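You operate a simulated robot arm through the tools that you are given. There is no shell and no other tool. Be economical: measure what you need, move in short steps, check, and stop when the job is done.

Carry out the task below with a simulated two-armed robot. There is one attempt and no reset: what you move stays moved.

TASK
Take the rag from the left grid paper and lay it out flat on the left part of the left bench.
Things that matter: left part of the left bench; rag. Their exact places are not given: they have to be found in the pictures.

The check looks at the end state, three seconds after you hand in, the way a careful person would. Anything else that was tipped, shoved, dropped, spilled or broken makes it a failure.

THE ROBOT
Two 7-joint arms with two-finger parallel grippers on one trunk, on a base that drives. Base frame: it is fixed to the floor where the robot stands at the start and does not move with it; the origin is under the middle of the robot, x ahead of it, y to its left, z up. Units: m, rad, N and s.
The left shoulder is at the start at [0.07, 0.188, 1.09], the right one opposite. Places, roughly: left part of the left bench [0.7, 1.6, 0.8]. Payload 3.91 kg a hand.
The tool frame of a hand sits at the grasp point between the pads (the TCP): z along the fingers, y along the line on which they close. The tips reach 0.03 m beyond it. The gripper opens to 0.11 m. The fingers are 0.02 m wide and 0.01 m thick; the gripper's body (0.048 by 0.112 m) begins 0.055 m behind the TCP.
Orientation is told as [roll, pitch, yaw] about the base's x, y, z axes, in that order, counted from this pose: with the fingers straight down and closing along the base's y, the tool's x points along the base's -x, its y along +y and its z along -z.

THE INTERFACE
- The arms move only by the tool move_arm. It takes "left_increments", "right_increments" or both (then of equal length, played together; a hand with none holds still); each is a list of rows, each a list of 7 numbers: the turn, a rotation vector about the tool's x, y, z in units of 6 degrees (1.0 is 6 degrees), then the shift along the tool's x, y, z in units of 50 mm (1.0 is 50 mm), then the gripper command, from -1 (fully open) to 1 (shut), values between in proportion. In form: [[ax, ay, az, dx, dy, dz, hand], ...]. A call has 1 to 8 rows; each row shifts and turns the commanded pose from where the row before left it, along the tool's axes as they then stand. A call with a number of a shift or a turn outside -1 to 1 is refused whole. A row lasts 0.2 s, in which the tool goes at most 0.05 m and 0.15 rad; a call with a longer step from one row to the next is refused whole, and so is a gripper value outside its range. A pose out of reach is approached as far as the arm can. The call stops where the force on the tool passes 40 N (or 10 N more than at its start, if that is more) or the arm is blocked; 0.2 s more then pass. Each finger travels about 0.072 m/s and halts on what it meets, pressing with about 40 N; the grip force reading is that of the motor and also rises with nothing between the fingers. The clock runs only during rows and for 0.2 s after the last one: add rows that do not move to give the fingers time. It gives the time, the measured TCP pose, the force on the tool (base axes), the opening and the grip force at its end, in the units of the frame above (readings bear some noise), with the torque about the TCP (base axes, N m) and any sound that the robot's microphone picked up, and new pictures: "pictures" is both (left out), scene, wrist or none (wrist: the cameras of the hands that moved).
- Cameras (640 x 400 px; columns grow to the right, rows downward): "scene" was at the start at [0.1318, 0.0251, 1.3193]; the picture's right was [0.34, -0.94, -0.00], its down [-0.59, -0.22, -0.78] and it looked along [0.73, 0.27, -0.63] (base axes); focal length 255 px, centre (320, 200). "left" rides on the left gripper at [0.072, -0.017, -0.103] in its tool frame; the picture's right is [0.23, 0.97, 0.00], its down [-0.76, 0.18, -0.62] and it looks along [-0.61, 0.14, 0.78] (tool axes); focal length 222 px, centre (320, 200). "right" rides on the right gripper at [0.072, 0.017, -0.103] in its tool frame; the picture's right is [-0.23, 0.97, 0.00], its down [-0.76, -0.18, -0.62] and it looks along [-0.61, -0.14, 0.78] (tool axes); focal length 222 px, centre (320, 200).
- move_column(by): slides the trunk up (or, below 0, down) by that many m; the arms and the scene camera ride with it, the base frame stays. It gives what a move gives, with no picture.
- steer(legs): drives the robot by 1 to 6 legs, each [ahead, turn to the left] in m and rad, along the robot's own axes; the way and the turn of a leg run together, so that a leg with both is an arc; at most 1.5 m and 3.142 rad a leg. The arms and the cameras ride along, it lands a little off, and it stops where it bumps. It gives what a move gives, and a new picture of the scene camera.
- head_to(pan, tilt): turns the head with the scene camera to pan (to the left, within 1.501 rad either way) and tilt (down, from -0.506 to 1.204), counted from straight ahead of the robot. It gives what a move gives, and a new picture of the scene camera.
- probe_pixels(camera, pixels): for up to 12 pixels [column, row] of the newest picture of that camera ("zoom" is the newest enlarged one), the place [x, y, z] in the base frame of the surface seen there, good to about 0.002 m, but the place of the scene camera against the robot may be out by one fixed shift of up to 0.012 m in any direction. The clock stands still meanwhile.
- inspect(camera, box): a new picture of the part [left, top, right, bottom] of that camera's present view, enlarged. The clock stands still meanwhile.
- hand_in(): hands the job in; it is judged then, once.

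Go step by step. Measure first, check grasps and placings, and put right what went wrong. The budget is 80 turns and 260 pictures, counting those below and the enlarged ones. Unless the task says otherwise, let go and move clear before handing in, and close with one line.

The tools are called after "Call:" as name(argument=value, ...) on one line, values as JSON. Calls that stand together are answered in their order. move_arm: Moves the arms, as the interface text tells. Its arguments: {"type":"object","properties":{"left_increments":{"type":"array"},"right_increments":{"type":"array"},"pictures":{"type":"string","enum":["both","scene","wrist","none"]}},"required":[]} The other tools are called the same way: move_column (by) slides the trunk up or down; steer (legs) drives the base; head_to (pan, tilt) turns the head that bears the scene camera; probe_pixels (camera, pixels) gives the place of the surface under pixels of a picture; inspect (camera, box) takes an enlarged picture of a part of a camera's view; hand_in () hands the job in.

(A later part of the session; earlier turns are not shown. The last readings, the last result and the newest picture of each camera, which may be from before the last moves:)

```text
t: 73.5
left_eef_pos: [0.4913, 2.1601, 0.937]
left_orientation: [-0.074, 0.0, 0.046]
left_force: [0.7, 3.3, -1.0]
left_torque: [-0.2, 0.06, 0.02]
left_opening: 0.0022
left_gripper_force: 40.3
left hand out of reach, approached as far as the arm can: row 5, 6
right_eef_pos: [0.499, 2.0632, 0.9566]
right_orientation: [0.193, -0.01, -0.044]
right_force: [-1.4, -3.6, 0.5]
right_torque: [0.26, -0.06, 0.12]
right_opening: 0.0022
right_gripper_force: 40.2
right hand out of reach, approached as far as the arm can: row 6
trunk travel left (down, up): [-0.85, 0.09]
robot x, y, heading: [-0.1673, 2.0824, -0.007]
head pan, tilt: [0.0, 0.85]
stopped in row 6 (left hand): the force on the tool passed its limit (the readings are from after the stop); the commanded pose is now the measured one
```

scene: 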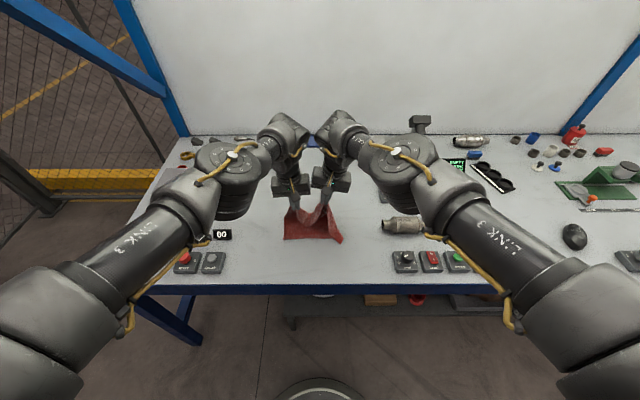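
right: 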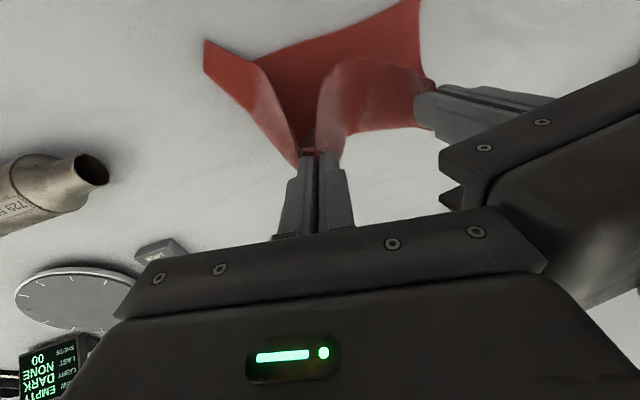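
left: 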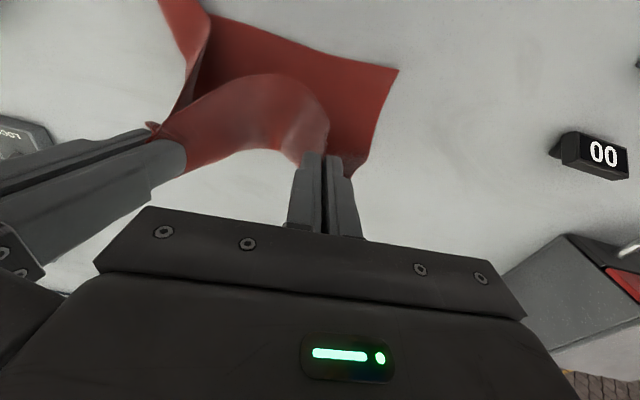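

The trunk was too high for that low-forward pose, and the arms drifted together out of reach; the rag is still held. I'll spread and square the hands back up while lifting.

Call:
move_arm(left_increments=[[0, 0, 0, 0.1, 0.1, -0.3, 1], [-0.2, 0, 0.1, 0.3, 0.1, -0.5, 1], [-0.25, 0, 0.15, 0.4, 0.1, -0.6, 1], [-0.25, 0, 0.15, 0.4, 0.1, -0.6, 1], [0, 0, 0, 0, 0, 0, 1]], right_increments=[[0, 0, 0, 0.1, -0.3, -0.2, 1], [0.6, 0, -0.1, 0.4, -0.35, -0.45, 1], [0.6, 0, -0.15, 0.5, -0.3, -0.5, 1], [0.6, 0, -0.15, 0.5, -0.25, -0.5, 1], [0, 0, 0, 0, 0, 0, 1]])

```text
t: 74.8
left_eef_pos: [0.4324, 2.1833, 1.0337]
left_orientation: [-0.01, -0.001, 0.001]
left_force: [-0.9, -16.9, -1.0]
left_torque: [-0.58, -0.01, 0.11]
left_opening: 0.0024
left_gripper_force: 40.2
right_eef_pos: [0.4214, 1.9991, 1.0272]
right_orientation: [0.006, -0.014, 0.001]
right_force: [1.5, 17.8, 0.5]
right_torque: [0.55, 0.0, -0.12]
right_opening: 0.0027
right_gripper_force: 40.1
trunk travel left (down, up): [-0.85, 0.09]
robot x, y, heading: [-0.1598, 2.0825, 0.001]
head pan, tilt: [0.0, 0.85]
```

scene: 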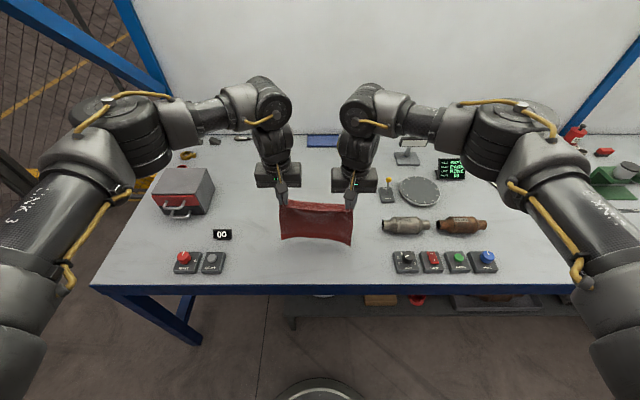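
right: 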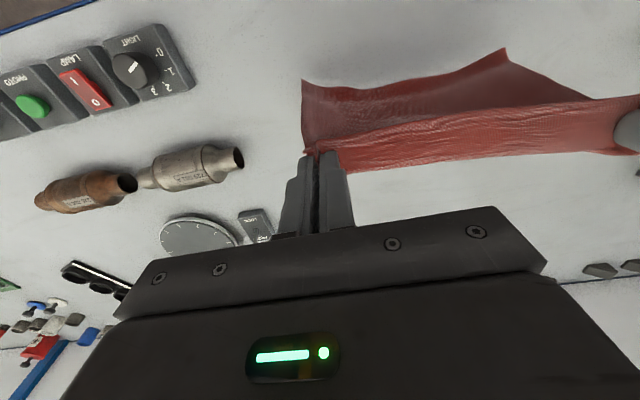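
left: 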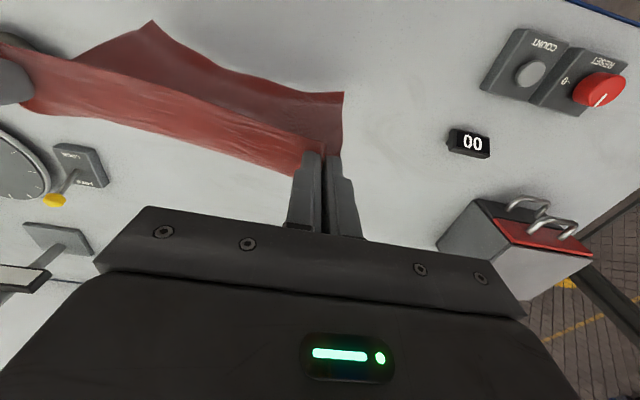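

Recovered: rag hangs square again. I'll now use base and trunk only, keeping this comfortable arm pose: back 0.03, lower to touch, then forward/down in small steps.

Call:
steer(legs=[[-0.03, 0]])

Call:
move_column(by=-0.03)

Call:
steer(legs=[[0.04, 0]])

Call:
move_column(by=-0.03)

Call:
steer(legs=[[0.03, 0]])

Call:
inspect(camera="right", box=[0, 0, 640, 400])

```text
t: 75.6
left_eef_pos: [0.4084, 2.1842, 1.0299]
left_orientation: [-0.007, 0.006, 0.001]
left_force: [0.5, -22.3, -1.3]
left_torque: [-0.7, 0.09, 0.15]
left_opening: 0.0025
left_gripper_force: 40.1
right_eef_pos: [0.3976, 1.9981, 1.0229]
right_orientation: [0.006, -0.007, 0.001]
right_force: [1.1, 21.6, 0.8]
right_torque: [0.7, -0.03, -0.12]
right_opening: 0.0027
right_gripper_force: 39.9
trunk travel left (down, up): [-0.85, 0.09]
robot x, y, heading: [-0.1932, 2.0802, 0.001]
head pan, tilt: [0.0, 0.85]
```

scene: 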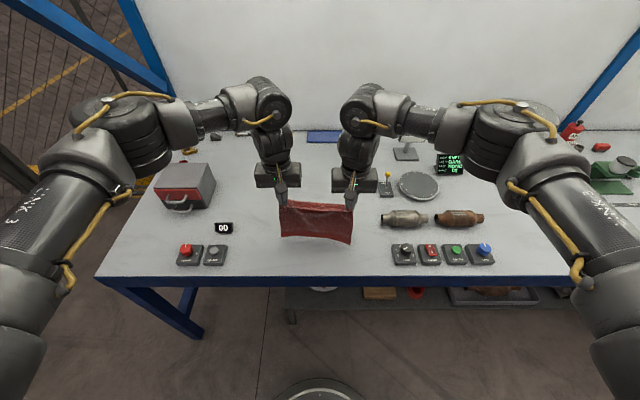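

```text
t: 76.3
left_eef_pos: [0.4023, 2.1829, 1.0044]
left_orientation: [-0.011, -0.003, 0.002]
left_force: [-0.9, -16.4, -0.1]
left_torque: [-0.48, 0.0, 0.09]
left_opening: 0.0022
left_gripper_force: 39.6
right_eef_pos: [0.3912, 2.0003, 0.9973]
right_orientation: [0.009, -0.015, 0.003]
right_force: [0.6, 16.9, 0.9]
right_torque: [0.5, -0.06, -0.09]
right_opening: 0.0027
right_gripper_force: 40.2
trunk travel left (down, up): [-0.82, 0.12]
robot x, y, heading: [-0.1936, 2.0806, -0.004]
head pan, tilt: [0.0, 0.85]
```

```text
t: 77.2
left_eef_pos: [0.4391, 2.1842, 1.0069]
left_orientation: [-0.008, -0.009, 0.001]
left_force: [0.6, -18.6, -1.0]
left_torque: [-0.61, 0.07, 0.13]
left_opening: 0.0026
left_gripper_force: 40.0
right_eef_pos: [0.428, 1.9995, 1.0001]
right_orientation: [0.012, -0.023, 0.002]
right_force: [2.6, 18.3, 0.1]
right_torque: [0.58, 0.09, -0.09]
right_opening: 0.0029
right_gripper_force: 40.7
trunk travel left (down, up): [-0.82, 0.12]
robot x, y, heading: [-0.1557, 2.0851, -0.003]
head pan, tilt: [0.0, 0.85]
```

scene: 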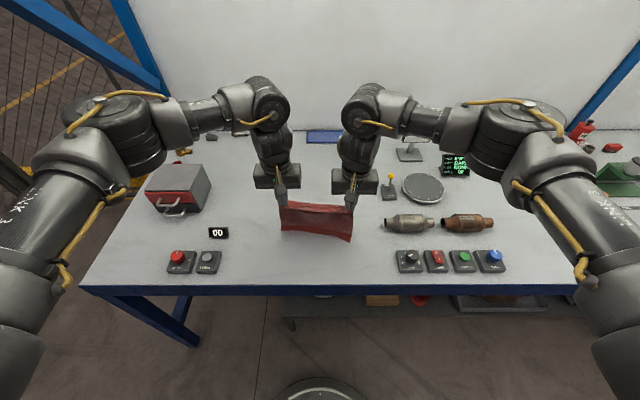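

```text
t: 78.0
left_eef_pos: [0.4319, 2.1841, 0.9825]
left_orientation: [-0.008, -0.018, -0.002]
left_force: [-2.1, -13.1, 0.3]
left_torque: [-0.39, -0.01, 0.12]
left_opening: 0.0021
left_gripper_force: 40.3
right_eef_pos: [0.4208, 2.0004, 0.9755]
right_orientation: [0.013, -0.032, 0.002]
right_force: [-0.2, 13.5, 0.3]
right_torque: [0.42, -0.05, -0.06]
right_opening: 0.0025
right_gripper_force: 40.1
trunk travel left (down, up): [-0.79, 0.15]
robot x, y, heading: [-0.1484, 2.0828, -0.004]
head pan, tilt: [0.0, 0.85]
```

```text
t: 78.8
left_eef_pos: [0.4582, 2.1832, 0.9854]
left_orientation: [-0.011, -0.023, -0.003]
left_force: [-1.9, -14.8, -0.5]
left_torque: [-0.49, -0.03, 0.1]
left_opening: 0.0024
left_gripper_force: 40.3
right_eef_pos: [0.4473, 1.9993, 0.9777]
right_orientation: [0.012, -0.034, 0.003]
right_force: [0.2, 16.1, 0.7]
right_torque: [0.48, -0.06, -0.07]
right_opening: 0.0028
right_gripper_force: 39.9
trunk travel left (down, up): [-0.79, 0.15]
robot x, y, heading: [-0.1205, 2.0802, -0.004]
head pan, tilt: [0.0, 0.85]
```

scene: 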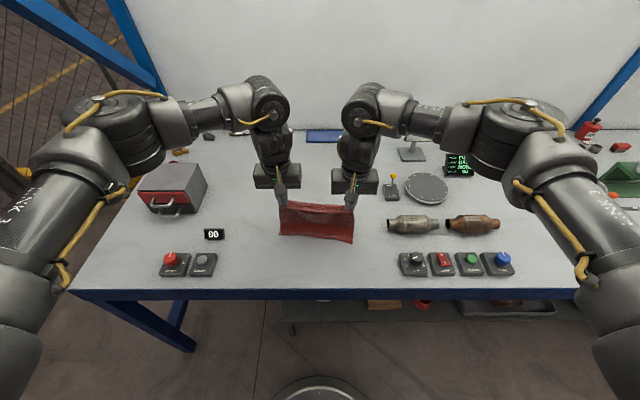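

```text
1.00 times, centred on (320, 200) of right
```

zoom: 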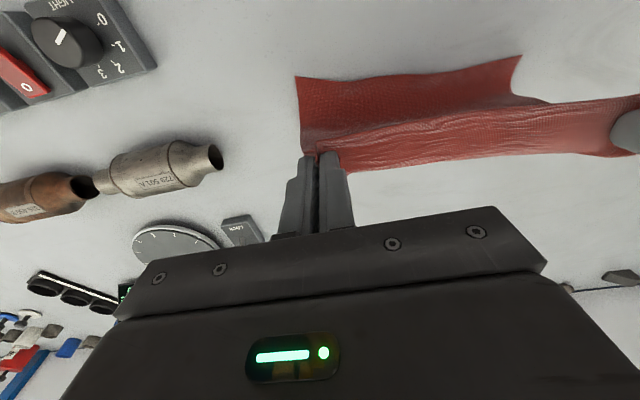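

Trailing correctly. Continuing in small down/forward steps.

Call:
steer(legs=[[0.03, 0]])

Call:
move_column(by=-0.035)

Call:
steer(legs=[[0.03, 0]])

Call:
move_column(by=-0.04)

Call:
inspect(camera="right", box=[0, 0, 640, 400])

Call:
inspect(camera="scene", box=[200, 150, 440, 300])

```text
t: 79.6
left_eef_pos: [0.4855, 2.1829, 0.9874]
left_orientation: [-0.013, -0.024, -0.005]
left_force: [-0.2, -11.5, 0.0]
left_torque: [-0.37, 0.04, 0.09]
left_opening: 0.0022
left_gripper_force: 40.6
right_eef_pos: [0.4747, 2.0012, 0.9783]
right_orientation: [0.012, -0.038, 0.003]
right_force: [1.1, 11.4, 1.1]
right_torque: [0.4, 0.0, -0.04]
right_opening: 0.0023
right_gripper_force: 39.7
trunk travel left (down, up): [-0.79, 0.15]
robot x, y, heading: [-0.0894, 2.0832, -0.007]
head pan, tilt: [0.0, 0.85]
```

scene: 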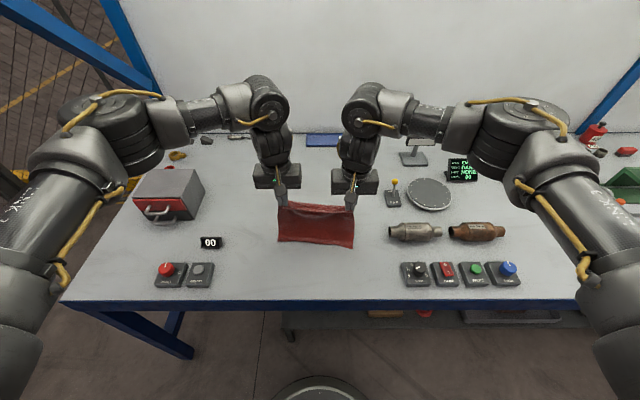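

```text
t: 80.4
left_eef_pos: [0.4899, 2.1813, 0.9487]
left_orientation: [-0.015, -0.019, -0.005]
left_force: [-0.9, -9.5, 0.0]
left_torque: [-0.29, 0.04, 0.08]
left_opening: 0.0022
left_gripper_force: 40.3
right_eef_pos: [0.4793, 2.0008, 0.9421]
right_orientation: [0.013, -0.033, 0.005]
right_force: [0.3, 9.1, 1.2]
right_torque: [0.32, -0.01, -0.03]
right_opening: 0.0026
right_gripper_force: 40.0
trunk travel left (down, up): [-0.755, 0.185]
robot x, y, heading: [-0.0904, 2.0852, 0.003]
head pan, tilt: [0.0, 0.85]
```

```text
t: 81.2
left_eef_pos: [0.5139, 2.1816, 0.9538]
left_orientation: [-0.013, -0.026, -0.003]
left_force: [-0.1, -10.8, 0.9]
left_torque: [-0.32, -0.01, 0.09]
left_opening: 0.0023
left_gripper_force: 39.8
right_eef_pos: [0.5033, 2.0011, 0.9463]
right_orientation: [0.013, -0.04, 0.004]
right_force: [0.8, 10.1, 0.5]
right_torque: [0.34, -0.04, -0.06]
right_opening: 0.0023
right_gripper_force: 39.1
trunk travel left (down, up): [-0.755, 0.185]
robot x, y, heading: [-0.0625, 2.0842, -0.006]
head pan, tilt: [0.0, 0.85]
```

scene: 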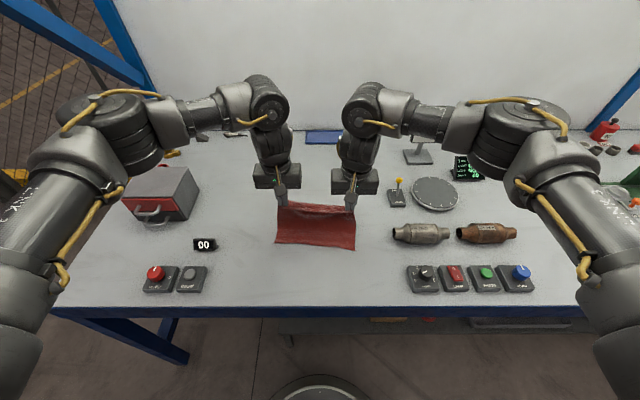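

```text
t: 82.1
left_eef_pos: [0.5186, 2.1806, 0.9088]
left_orientation: [-0.015, -0.021, -0.006]
left_force: [0.2, -8.4, -1.2]
left_torque: [-0.28, 0.01, 0.13]
left_opening: 0.0021
left_gripper_force: 40.0
right_eef_pos: [0.5084, 2.0004, 0.901]
right_orientation: [0.017, -0.032, 0.006]
right_force: [1.0, 8.8, -0.4]
right_torque: [0.29, -0.04, -0.05]
right_opening: 0.0024
right_gripper_force: 40.1
trunk travel left (down, up): [-0.715, 0.225]
robot x, y, heading: [-0.0621, 2.0845, -0.004]
head pan, tilt: [0.0, 0.85]
```

```text
1.00 times, centred on (320, 200) of right
```

zoom: 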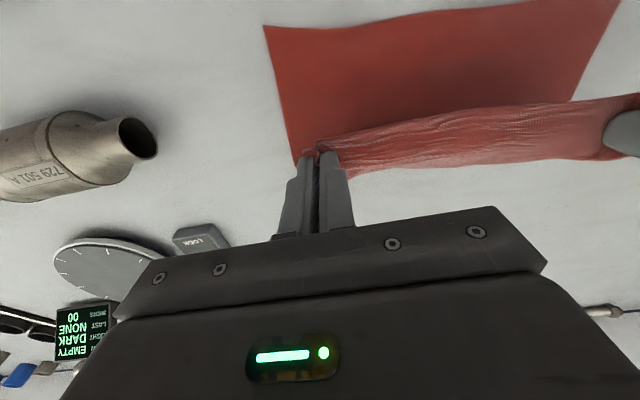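

```text
2.67 times, centred on (320, 225) of scene
```

zoom: 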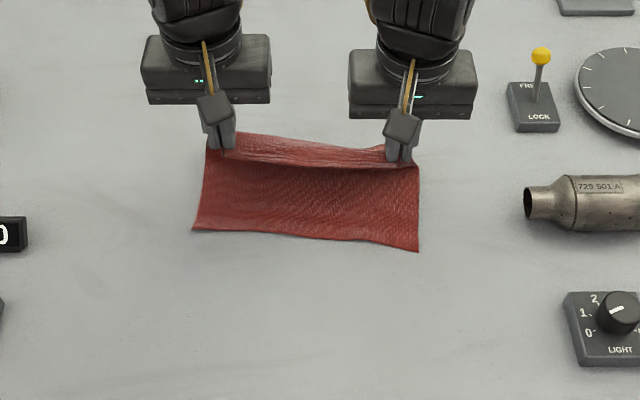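

Lovely — near edge flat and trailing. Lower the trunk a little more, then move the arms forward.

Call:
move_column(by=-0.025)

Call:
move_arm(left_increments=[[0, 0, 0, -0.4, 0, 0.1, 1], [0, 0, 0, -0.4, 0, 0.1, 1], [0, 0, 0, -0.4, 0, 0.1, 1], [0, 0, 0, 0, 0, 0, 1]], right_increments=[[0, 0, 0, -0.42, 0, 0, 1], [0, 0, 0, -0.42, 0, 0, 1], [0, 0, 0, -0.42, 0, 0, 1], [0, 0, 0, 0, 0, 0, 1]])

Call:
probe_pixels(camera="scene", pixels=[[275, 235], [318, 240], [355, 243]])

```text
t: 82.8
left_eef_pos: [0.5182, 2.1817, 0.8858]
left_orientation: [-0.015, -0.022, -0.005]
left_force: [-1.3, -8.5, 0.7]
left_torque: [-0.24, 0.02, 0.1]
left_opening: 0.002
left_gripper_force: 39.8
right_eef_pos: [0.5085, 2.0001, 0.8776]
right_orientation: [0.014, -0.034, 0.006]
right_force: [-0.3, 9.0, 1.4]
right_torque: [0.34, -0.03, -0.06]
right_opening: 0.0028
right_gripper_force: 40.5
trunk travel left (down, up): [-0.69, 0.25]
robot x, y, heading: [-0.0613, 2.0798, -0.001]
head pan, tilt: [0.0, 0.85]
```

```text
t: 83.8
left_eef_pos: [0.5789, 2.1813, 0.8688]
left_orientation: [-0.014, -0.021, -0.007]
left_force: [0.1, -8.7, 0.6]
left_torque: [-0.28, 0.02, 0.11]
left_opening: 0.0023
left_gripper_force: 40.1
right_eef_pos: [0.5706, 2.0011, 0.8784]
right_orientation: [0.014, -0.033, 0.008]
right_force: [-0.6, 9.2, 0.9]
right_torque: [0.29, 0.02, -0.07]
right_opening: 0.0025
right_gripper_force: 40.3
trunk travel left (down, up): [-0.69, 0.25]
robot x, y, heading: [-0.0631, 2.0821, -0.002]
head pan, tilt: [0.0, 0.85]
```

scene: 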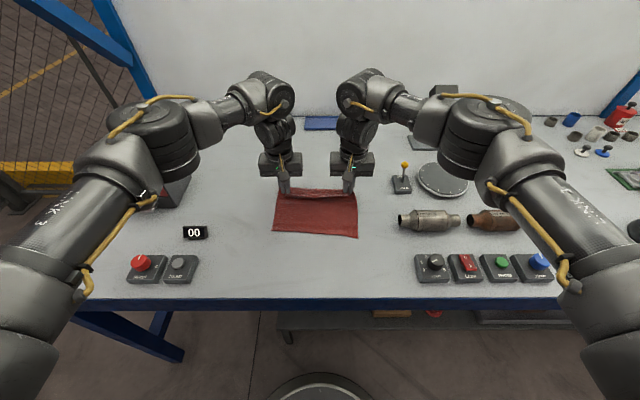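
right: 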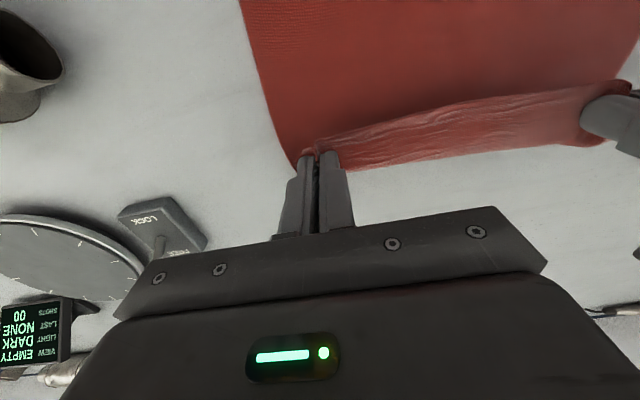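
left: 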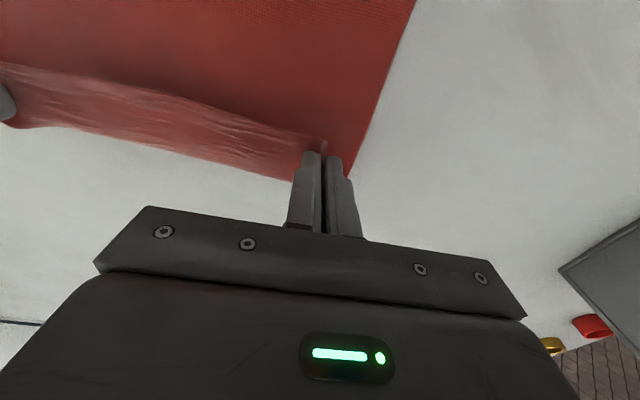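

```text
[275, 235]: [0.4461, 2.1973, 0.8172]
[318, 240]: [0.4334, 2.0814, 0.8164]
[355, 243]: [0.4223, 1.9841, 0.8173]
```

Near edge at x≈0.45 and holding. Lower to just above the bench, then stretch the rest forward.

Call:
move_column(by=-0.018)

Call:
steer(legs=[[0.025, 0]])

Call:
move_arm(left_increments=[[0, 0, 0, -0.2, 0, 0, 1], [0, 0, 0, -0.2, 0, 0, 1], [0, 0, 0, -0.2, 0, 0, 1], [0, 0, 0, 0, 0, 0, 1]], right_increments=[[0, 0, 0, -0.23, 0, 0.06, 1], [0, 0, 0, -0.23, 0, 0.06, 1], [0, 0, 0, -0.23, 0, 0.06, 1], [0, 0, 0, 0, 0, 0, 1]])

Call:
probe_pixels(camera="scene", pixels=[[275, 235], [318, 240], [355, 243]])

```text
t: 84.4
left_eef_pos: [0.5785, 2.1815, 0.8516]
left_orientation: [-0.013, -0.02, -0.006]
left_force: [-0.3, -10.1, 0.6]
left_torque: [-0.28, 0.03, 0.14]
left_opening: 0.0022
left_gripper_force: 39.6
right_eef_pos: [0.5704, 2.0007, 0.8607]
right_orientation: [0.015, -0.033, 0.005]
right_force: [0.5, 9.9, -0.9]
right_torque: [0.3, -0.03, -0.04]
right_opening: 0.0025
right_gripper_force: 40.0
trunk travel left (down, up): [-0.672, 0.268]
robot x, y, heading: [-0.063, 2.0858, 0.002]
head pan, tilt: [0.0, 0.85]
```

```text
t: 85.2
left_eef_pos: [0.5984, 2.1815, 0.8556]
left_orientation: [-0.014, -0.028, -0.007]
left_force: [-0.4, -8.8, 0.9]
left_torque: [-0.31, -0.01, 0.1]
left_opening: 0.0021
left_gripper_force: 39.9
right_eef_pos: [0.5905, 2.0008, 0.8651]
right_orientation: [0.014, -0.04, 0.006]
right_force: [-1.5, 9.8, -0.7]
right_torque: [0.3, -0.07, -0.07]
right_opening: 0.0024
right_gripper_force: 40.1
trunk travel left (down, up): [-0.672, 0.268]
robot x, y, heading: [-0.0405, 2.0822, -0.004]
head pan, tilt: [0.0, 0.85]
```

scene: 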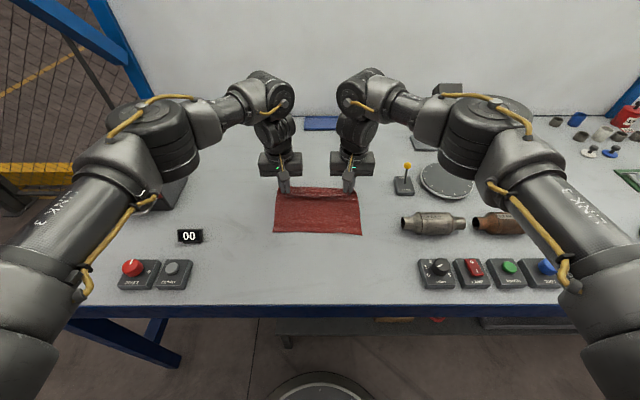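

```text
t: 86.2
left_eef_pos: [0.6337, 2.1811, 0.8521]
left_orientation: [-0.014, -0.023, -0.006]
left_force: [0.2, -6.8, -0.1]
left_torque: [-0.18, -0.03, 0.09]
left_opening: 0.0024
left_gripper_force: 40.4
right_eef_pos: [0.63, 2.0014, 0.8542]
right_orientation: [0.015, -0.035, 0.006]
right_force: [0.1, 6.6, 0.1]
right_torque: [0.24, -0.03, -0.02]
right_opening: 0.0023
right_gripper_force: 40.1
trunk travel left (down, up): [-0.672, 0.268]
robot x, y, heading: [-0.0371, 2.0835, 0.001]
head pan, tilt: [0.0, 0.85]
```

scene: 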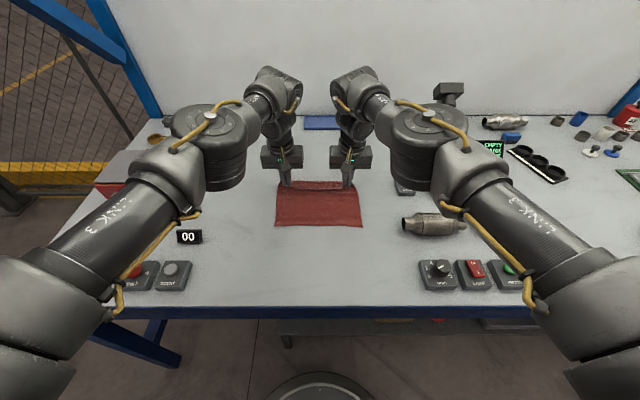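
right: 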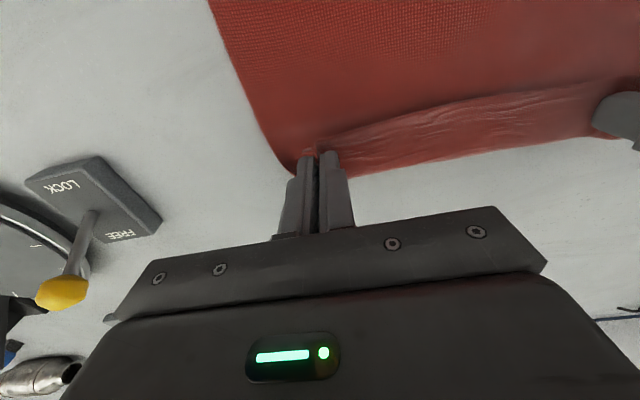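
left: 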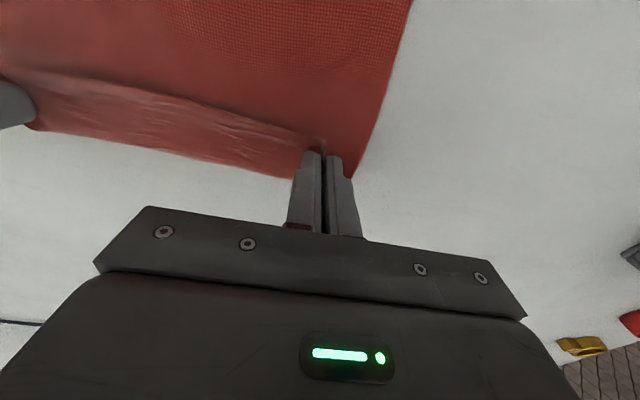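

```text
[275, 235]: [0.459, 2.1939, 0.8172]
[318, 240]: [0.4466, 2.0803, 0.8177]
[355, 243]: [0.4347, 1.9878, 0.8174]
```

Call:
inspect(camera="scene", box=[240, 160, 400, 260])

Call:
probe_pixels(camera="scene", pixels=[[277, 223], [318, 225], [360, 226], [318, 200], [318, 185], [300, 190], [335, 190]])

Call:
probe_pixels(camera="right", pixels=[[310, 153], [420, 110], [480, 120], [400, 160], [500, 145], [290, 165], [400, 50]])

```text
4.00 times, centred on (320, 210) of scene
```

zoom: 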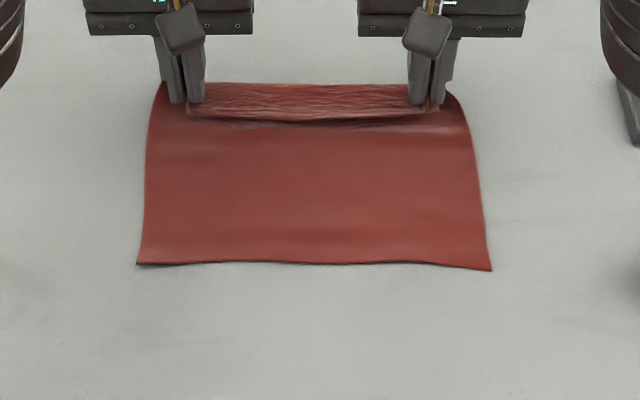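

```text
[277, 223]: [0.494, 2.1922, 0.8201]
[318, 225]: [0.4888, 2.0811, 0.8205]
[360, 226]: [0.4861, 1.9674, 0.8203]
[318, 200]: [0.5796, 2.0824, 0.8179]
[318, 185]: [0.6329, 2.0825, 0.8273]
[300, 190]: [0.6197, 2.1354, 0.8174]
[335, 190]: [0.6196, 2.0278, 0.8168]
```

```text
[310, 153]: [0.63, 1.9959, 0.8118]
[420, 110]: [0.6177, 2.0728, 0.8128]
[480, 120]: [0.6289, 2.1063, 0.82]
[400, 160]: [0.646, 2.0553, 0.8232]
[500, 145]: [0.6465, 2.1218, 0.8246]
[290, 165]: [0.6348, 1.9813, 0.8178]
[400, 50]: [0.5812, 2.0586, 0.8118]
```

The near part is flat, but the held strip rolls over at the far side (cloth leaves the pinch on the +x side), and pulling just drags everything. Laying toward the robot suits this grip; I'll lift and try that again with a brisk backward start so the bottom edge trails forward.

Call:
move_column(by=0.12)

Call:
move_arm(left_increments=[[0, 0, 0, 0, 0, -0.4, 1], [0, 0, 0, 0, 0, -0.4, 1], [0, 0, 0, 0, 0, -0.4, 1], [0, 0, 0, 0, 0, -0.2, 1], [0, 0, 0, 0, 0, 0, 1], [0, 0, 0, 0, 0, 0, 1], [0, 0, 0, 0, 0, 0, 1], [0, 0, 0, 0, 0, 0, 1]], right_increments=[[0, 0, 0, 0, 0, -0.4, 1], [0, 0, 0, 0, 0, -0.4, 1], [0, 0, 0, 0, 0, -0.4, 1], [0, 0, 0, 0, 0, -0.16, 1], [0, 0, 0, 0, 0, 0, 1], [0, 0, 0, 0, 0, 0, 1], [0, 0, 0, 0, 0, 0, 1], [0, 0, 0, 0, 0, 0, 1]])

```text
t: 87.8
left_eef_pos: [0.6338, 2.1821, 0.9714]
left_orientation: [-0.014, -0.021, -0.007]
left_force: [-0.7, -8.1, 0.6]
left_torque: [-0.23, 0.03, 0.07]
left_opening: 0.0023
left_gripper_force: 40.4
right_eef_pos: [0.6309, 1.9999, 0.9733]
right_orientation: [0.016, -0.036, 0.006]
right_force: [0.0, 6.9, -0.3]
right_torque: [0.24, 0.0, -0.03]
right_opening: 0.0025
right_gripper_force: 39.9
trunk travel left (down, up): [-0.792, 0.148]
robot x, y, heading: [-0.0394, 2.0814, 0.001]
head pan, tilt: [0.0, 0.85]
```

```text
t: 89.5
left_eef_pos: [0.6328, 2.1832, 1.0417]
left_orientation: [-0.014, -0.02, -0.007]
left_force: [-0.2, -13.2, 0.3]
left_torque: [-0.44, 0.04, 0.09]
left_opening: 0.0021
left_gripper_force: 39.6
right_eef_pos: [0.6281, 1.9995, 1.042]
right_orientation: [0.016, -0.034, 0.004]
right_force: [-0.4, 14.3, -0.3]
right_torque: [0.45, -0.04, -0.07]
right_opening: 0.0027
right_gripper_force: 39.8
trunk travel left (down, up): [-0.792, 0.148]
robot x, y, heading: [-0.0382, 2.0799, -0.0]
head pan, tilt: [0.0, 0.85]
```

scene: 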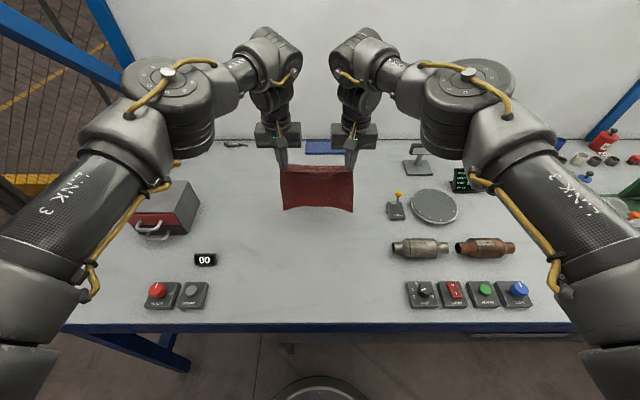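
right: 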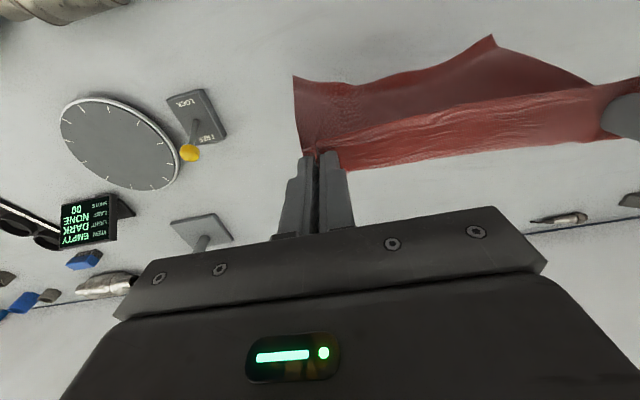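
left: 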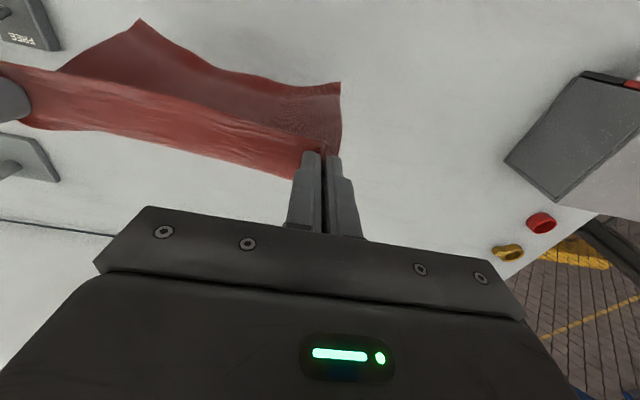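

The rag hangs freely at x≈0.63. Now the quick back-and-down stroke.

Call:
move_arm(left_increments=[[0, 0, 0, 0.85, 0, 0.3, 1], [0, 0, 0, 0.85, 0, 0.5, 1], [0, 0, 0, 0.5, 0, 0.7, 1], [0, 0, 0, 0.05, 0, 0.6, 1], [0, 0, 0, 0, 0, 0, 1]], right_increments=[[0, 0, 0, 0.85, 0, 0.3, 1], [0, 0, 0, 0.85, 0, 0.5, 1], [0, 0, 0, 0.5, 0, 0.7, 1], [0, 0, 0, 0.0, 0, 0.6, 1], [0, 0, 0, 0, 0, 0, 1]])

```text
t: 90.8
left_eef_pos: [0.5202, 2.1818, 0.9356]
left_orientation: [-0.016, -0.024, -0.006]
left_force: [-0.2, -13.0, 0.2]
left_torque: [-0.42, 0.0, 0.12]
left_opening: 0.0023
left_gripper_force: 40.0
right_eef_pos: [0.5231, 1.9995, 0.9329]
right_orientation: [0.017, -0.036, 0.005]
right_force: [-0.6, 12.3, 0.3]
right_torque: [0.44, 0.01, -0.08]
right_opening: 0.0027
right_gripper_force: 40.0
trunk travel left (down, up): [-0.792, 0.148]
robot x, y, heading: [-0.0385, 2.0782, 0.004]
head pan, tilt: [0.0, 0.85]
```

scene: 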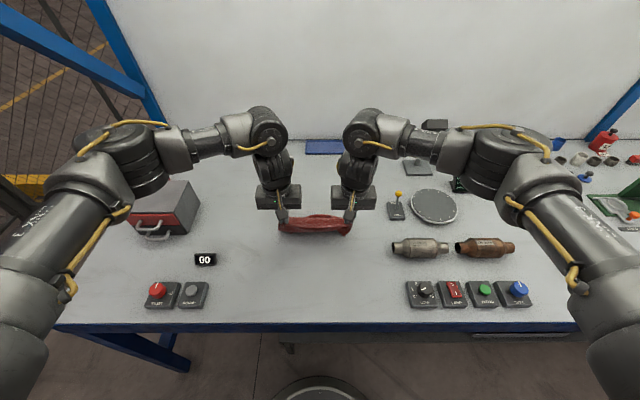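
right: 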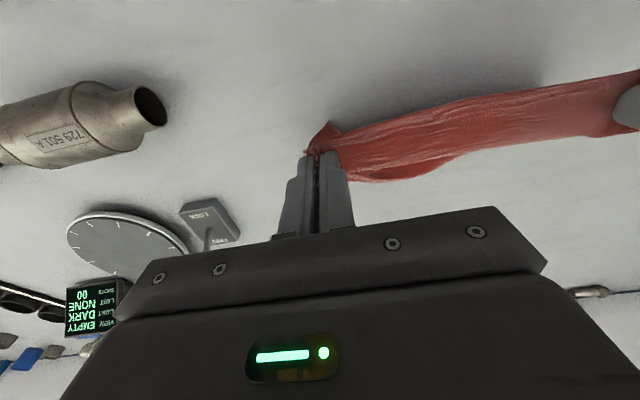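
left: 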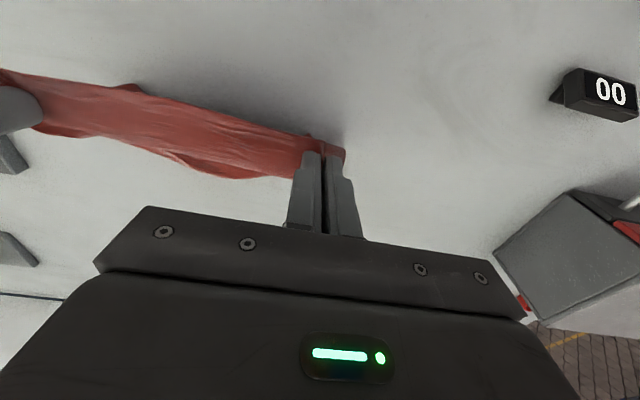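

The bottom still tucks that way, so forward-laying is the right direction for this cloth; the remaining strip should fall forward if released from a slightly raised, forward-leaning position. Lifting and going back for that.

Call:
move_arm(left_increments=[[0, 0, 0, 0, 0, -0.6, 1], [0, 0, 0, 0, 0, -0.6, 1], [0, 0, 0, 0, 0, -0.6, 1], [0, 0, 0, 0, 0, -0.1, 1], [0, 0, 0, 0, 0, 0, 1]], right_increments=[[0, 0, 0, 0, 0, -0.6, 1], [0, 0, 0, 0, 0, -0.6, 1], [0, 0, 0, 0, 0, -0.6, 1], [0, 0, 0, 0, 0, -0.16, 1], [0, 0, 0, 0, 0, 0, 1]], pictures="none")

Call:
steer(legs=[[-0.115, 0]])

Call:
inspect(camera="right", box=[0, 0, 640, 400])

```text
t: 92.0
left_eef_pos: [0.5203, 2.1832, 1.0309]
left_orientation: [-0.013, -0.022, -0.005]
left_force: [-0.1, -13.7, -0.9]
left_torque: [-0.48, -0.01, 0.15]
left_opening: 0.0022
left_gripper_force: 39.6
right_eef_pos: [0.5172, 1.9994, 1.0318]
right_orientation: [0.017, -0.035, 0.003]
right_force: [-0.2, 13.5, -0.8]
right_torque: [0.45, -0.02, -0.1]
right_opening: 0.0024
right_gripper_force: 39.8
trunk travel left (down, up): [-0.792, 0.148]
robot x, y, heading: [-0.0421, 2.0854, 0.0]
head pan, tilt: [0.0, 0.85]
```

```text
t: 93.2
left_eef_pos: [0.4083, 2.182, 1.0301]
left_orientation: [-0.014, -0.019, -0.007]
left_force: [0.3, -13.5, -0.2]
left_torque: [-0.46, -0.01, 0.13]
left_opening: 0.0024
left_gripper_force: 39.9
right_eef_pos: [0.406, 1.999, 1.0294]
right_orientation: [0.014, -0.034, 0.004]
right_force: [0.2, 13.3, 0.3]
right_torque: [0.47, -0.05, -0.07]
right_opening: 0.0028
right_gripper_force: 40.0
trunk travel left (down, up): [-0.792, 0.148]
robot x, y, heading: [-0.1484, 2.0835, -0.001]
head pan, tilt: [0.0, 0.85]
```

scene: 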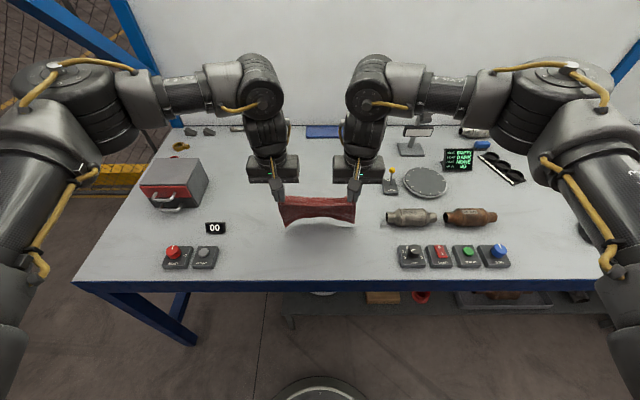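

```text
1.00 times, centred on (320, 200) of right
```

zoom: 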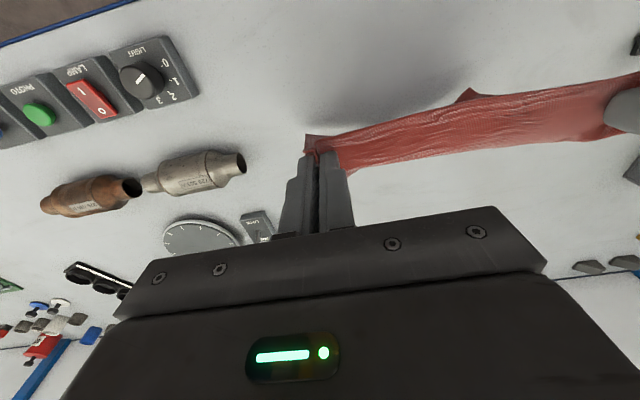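

Call:
move_arm(left_increments=[[0, 0, 0, 0, 0, 0, 1], [0, 0, 0, 0, 0, 0, 1], [0, 0, 0, -0.1, 0, 0.3, 1], [0, 0, 0, -0.3, 0, 0.3, 1], [0, 0, 0, -0.5, 0, 0.1, 1], [0, 0, 0, -0.5, 0, 0.25, 1], [0, 0, 0, -0.4, 0, 0.4, 1], [0, 0, 0, 0, 0, 0, 1]], right_increments=[[0, 0, 0, 0, 0, 0, 1], [0, 0, 0, 0, 0, 0, 1], [0, 0, 0, -0.1, 0, 0.3, 1], [0, 0, 0, -0.3, 0, 0.3, 1], [0, 0, 0, -0.5, 0, 0.1, 1], [0, 0, 0, -0.5, 0, 0.25, 1], [0, 0, 0, -0.4, 0, 0.4, 1], [0, 0, 0, 0, 0, 0, 1]], pictures="none")

Call:
move_column(by=-0.025)

Call:
steer(legs=[[0.03, 0]])

Call:
inspect(camera="right", box=[0, 0, 640, 400])

```text
t: 95.0
left_eef_pos: [0.4969, 2.1788, 0.965]
left_orientation: [-0.015, -0.022, -0.009]
left_force: [0.6, -6.8, 0.8]
left_torque: [-0.21, 0.01, 0.1]
left_opening: 0.0021
left_gripper_force: 39.4
right_eef_pos: [0.4954, 1.9997, 0.9673]
right_orientation: [0.015, -0.035, 0.005]
right_force: [0.2, 6.2, -0.2]
right_torque: [0.18, -0.01, -0.03]
right_opening: 0.0026
right_gripper_force: 39.9
trunk travel left (down, up): [-0.792, 0.148]
robot x, y, heading: [-0.1503, 2.0832, 0.002]
head pan, tilt: [0.0, 0.85]
```

```text
t: 95.7
left_eef_pos: [0.4971, 2.1787, 0.9405]
left_orientation: [-0.012, -0.021, -0.01]
left_force: [-0.5, -6.5, 0.5]
left_torque: [-0.18, -0.01, 0.07]
left_opening: 0.0022
left_gripper_force: 40.4
right_eef_pos: [0.4964, 2.0003, 0.9425]
right_orientation: [0.017, -0.035, 0.003]
right_force: [0.1, 6.3, 0.5]
right_torque: [0.18, -0.01, -0.04]
right_opening: 0.0027
right_gripper_force: 39.9
trunk travel left (down, up): [-0.767, 0.173]
robot x, y, heading: [-0.1506, 2.082, -0.003]
head pan, tilt: [0.0, 0.85]
```

```text
t: 96.5
left_eef_pos: [0.5226, 2.1789, 0.9451]
left_orientation: [-0.015, -0.03, -0.009]
left_force: [-0.3, -4.8, -0.2]
left_torque: [-0.16, 0.0, 0.08]
left_opening: 0.002
left_gripper_force: 39.8
right_eef_pos: [0.522, 2.0011, 0.9453]
right_orientation: [0.015, -0.043, 0.007]
right_force: [-0.8, 5.5, -0.5]
right_torque: [0.2, 0.02, -0.04]
right_opening: 0.0026
right_gripper_force: 39.9
trunk travel left (down, up): [-0.767, 0.173]
robot x, y, heading: [-0.1216, 2.0824, -0.004]
head pan, tilt: [0.0, 0.85]
```

scene: 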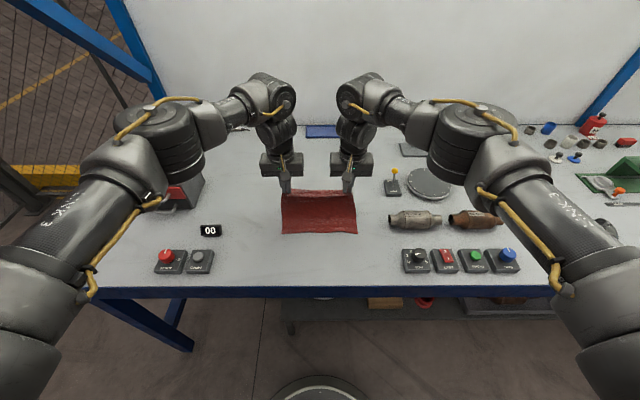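

```text
1.00 times, centred on (320, 200) of right
```

zoom: 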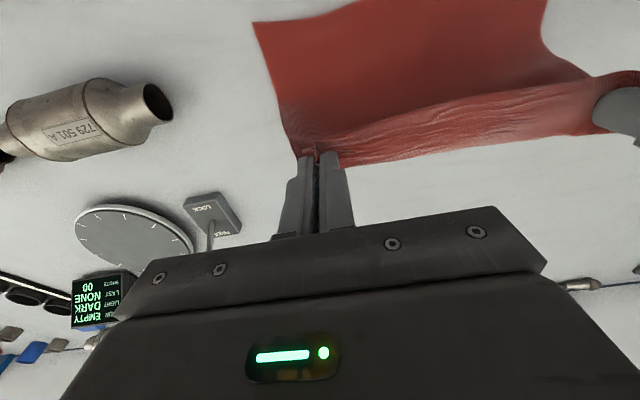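

Same good state as before. Stepping further down/forward, then releasing with a small forward motion from about 5 cm tip height.

Call:
move_column(by=-0.025)

Call:
steer(legs=[[0.03, 0]])

Call:
move_column(by=-0.025)

Call:
probe_pixels(camera="scene", pixels=[[281, 232], [318, 232], [357, 232], [318, 210], [318, 222]])

Call:
inspect(camera="scene", box=[240, 160, 400, 260])

```text
t: 97.2
left_eef_pos: [0.5228, 2.1786, 0.9203]
left_orientation: [-0.015, -0.029, -0.01]
left_force: [0.0, -3.6, -0.3]
left_torque: [-0.14, -0.01, 0.06]
left_opening: 0.0023
left_gripper_force: 40.8
right_eef_pos: [0.5233, 2.0007, 0.9208]
right_orientation: [0.014, -0.041, 0.007]
right_force: [-0.7, 4.3, 0.0]
right_torque: [0.15, -0.02, -0.05]
right_opening: 0.0026
right_gripper_force: 39.8
trunk travel left (down, up): [-0.742, 0.198]
robot x, y, heading: [-0.1235, 2.0835, -0.0]
head pan, tilt: [0.0, 0.85]
```

```text
t: 98.0
left_eef_pos: [0.5493, 2.1782, 0.9222]
left_orientation: [-0.015, -0.034, -0.01]
left_force: [-0.2, -4.7, 0.5]
left_torque: [-0.14, -0.04, 0.09]
left_opening: 0.0022
left_gripper_force: 40.0
right_eef_pos: [0.5502, 1.9999, 0.9242]
right_orientation: [0.014, -0.046, 0.007]
right_force: [-0.7, 4.2, -0.5]
right_torque: [0.16, -0.03, -0.03]
right_opening: 0.0025
right_gripper_force: 40.2
trunk travel left (down, up): [-0.742, 0.198]
robot x, y, heading: [-0.0868, 2.0853, -0.003]
head pan, tilt: [0.0, 0.85]
```

scene: 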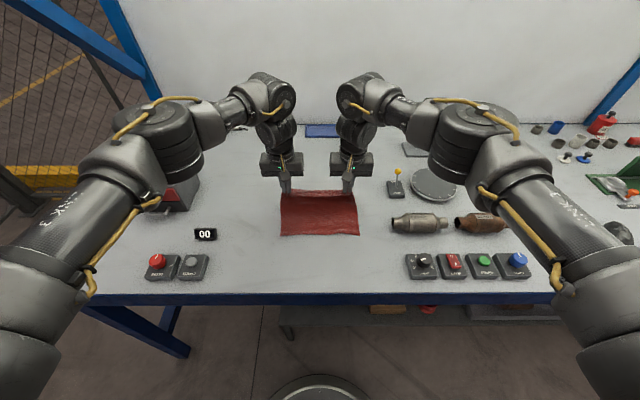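

```text
t: 98.8
left_eef_pos: [0.5539, 2.1777, 0.8943]
left_orientation: [-0.017, -0.027, -0.014]
left_force: [-0.7, -4.0, -0.8]
left_torque: [-0.07, -0.02, 0.03]
left_opening: 0.002
left_gripper_force: 40.0
right_eef_pos: [0.5536, 2.0, 0.8945]
right_orientation: [0.019, -0.041, 0.007]
right_force: [-0.1, 3.2, -0.1]
right_torque: [0.13, -0.02, 0.0]
right_opening: 0.0024
right_gripper_force: 40.5
trunk travel left (down, up): [-0.717, 0.223]
robot x, y, heading: [-0.0917, 2.0809, -0.004]
head pan, tilt: [0.0, 0.85]
```

```text
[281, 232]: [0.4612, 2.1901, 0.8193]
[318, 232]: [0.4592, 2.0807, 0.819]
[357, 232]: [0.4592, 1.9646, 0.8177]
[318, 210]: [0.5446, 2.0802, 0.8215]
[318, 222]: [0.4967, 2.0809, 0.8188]
```

```text
4.00 times, centred on (320, 210) of scene
```

zoom: 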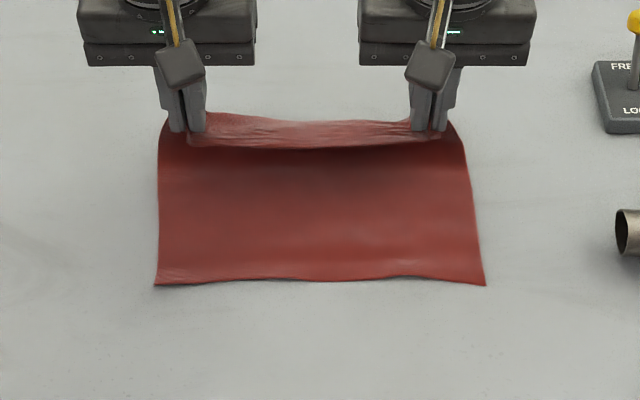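

Near edge at x≈0.468, hands at 0.554 with tips 5 cm up. Moving forward 4 cm briskly and releasing.

Call:
move_arm(left_increments=[[0, 0, 0, -0.5, 0, -0.05, 1], [0, 0, 0, -0.3, 0, 0, -0.3], [0, 0, 0, 0, 0, 0, -0.3], [0, 0, 0, 0, 0, 0, -0.3], [0, 0, 0, 0, 0, 0, -0.3]], right_increments=[[0, 0, 0, -0.5, 0, -0.05, 1], [0, 0, 0, -0.3, 0, 0, -0.3], [0, 0, 0, 0, 0, 0, -0.3], [0, 0, 0, 0, 0, 0, -0.3], [0, 0, 0, 0, 0, 0, -0.3]])

Call:
inspect(camera="scene", box=[240, 160, 400, 260])

```text
t: 100.0
left_eef_pos: [0.5949, 2.1791, 0.8963]
left_orientation: [-0.015, -0.027, -0.011]
left_force: [0.8, -0.9, 0.3]
left_torque: [0.03, 0.03, -0.02]
left_opening: 0.0714
left_gripper_force: 0.1
right_eef_pos: [0.5949, 2.0004, 0.8985]
right_orientation: [0.017, -0.042, 0.007]
right_force: [0.2, -0.3, 0.3]
right_torque: [0.02, 0.04, -0.01]
right_opening: 0.0714
right_gripper_force: 0.0
trunk travel left (down, up): [-0.717, 0.223]
robot x, y, heading: [-0.0972, 2.0818, -0.002]
head pan, tilt: [0.0, 0.85]
```

scene: 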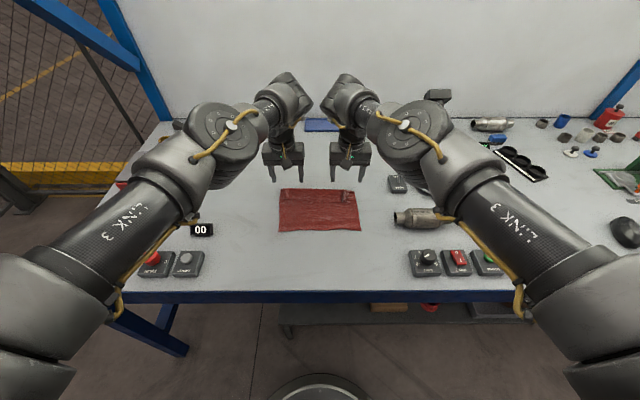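
right: 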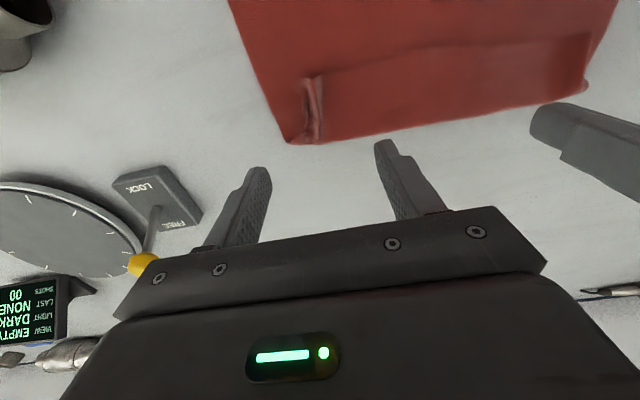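
left: 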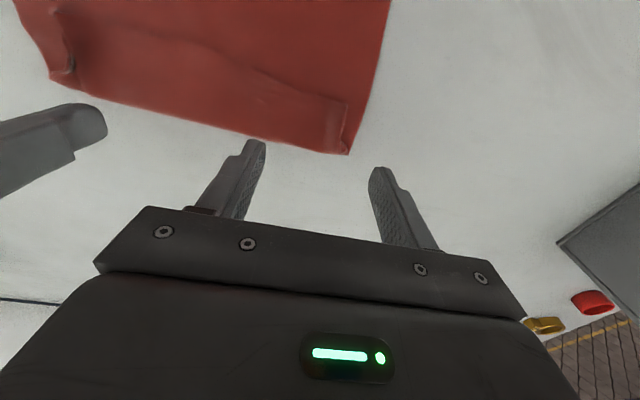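

```text
4.00 times, centred on (320, 210) of scene
```

zoom: 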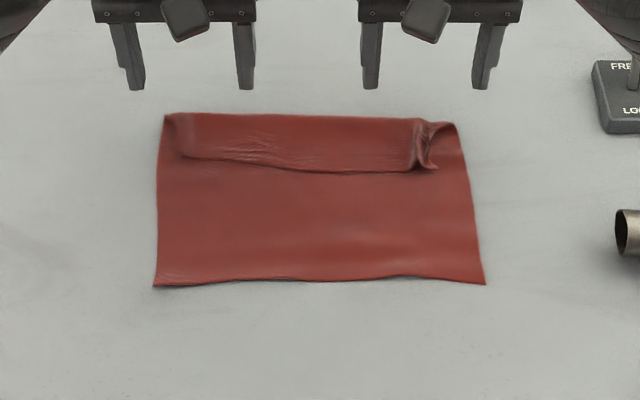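

Released; a strip about 4 cm deep is still folded back over the far side. I'll measure it to flip it open with the fingertips.

Call:
probe_pixels(camera="zoom", pixels=[[165, 115], [300, 118], [440, 124], [185, 155], [260, 160], [340, 168], [430, 165], [300, 140], [300, 178], [340, 178], [220, 152], [415, 135]])

Call:
probe_pixels(camera="right", pixels=[[300, 138], [400, 128], [500, 110], [330, 72], [450, 52], [550, 40], [318, 100], [400, 66]])

Call:
inspect(camera="right", box=[220, 0, 640, 160])

```text
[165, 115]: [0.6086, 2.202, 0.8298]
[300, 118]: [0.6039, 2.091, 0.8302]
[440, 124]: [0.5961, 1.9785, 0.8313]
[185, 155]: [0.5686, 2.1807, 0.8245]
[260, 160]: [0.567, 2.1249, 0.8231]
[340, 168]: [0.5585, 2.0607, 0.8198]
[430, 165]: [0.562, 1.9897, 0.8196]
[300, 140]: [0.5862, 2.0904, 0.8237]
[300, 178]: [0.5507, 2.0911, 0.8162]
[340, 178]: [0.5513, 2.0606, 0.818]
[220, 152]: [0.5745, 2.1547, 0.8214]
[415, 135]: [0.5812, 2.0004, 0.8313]
```

```text
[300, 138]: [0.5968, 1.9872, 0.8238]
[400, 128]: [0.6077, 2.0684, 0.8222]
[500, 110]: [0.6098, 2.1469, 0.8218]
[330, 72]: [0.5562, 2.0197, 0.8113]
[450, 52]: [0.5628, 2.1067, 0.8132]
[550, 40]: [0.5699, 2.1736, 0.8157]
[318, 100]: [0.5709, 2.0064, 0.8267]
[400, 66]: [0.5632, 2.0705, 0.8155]
```

```text
1.52 times, centred on (430, 80) of right
```

zoom: 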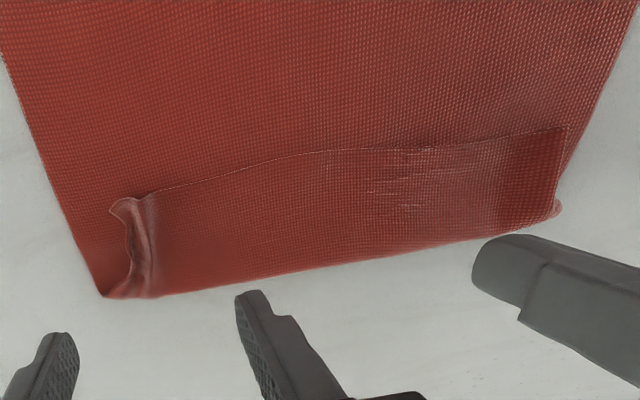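

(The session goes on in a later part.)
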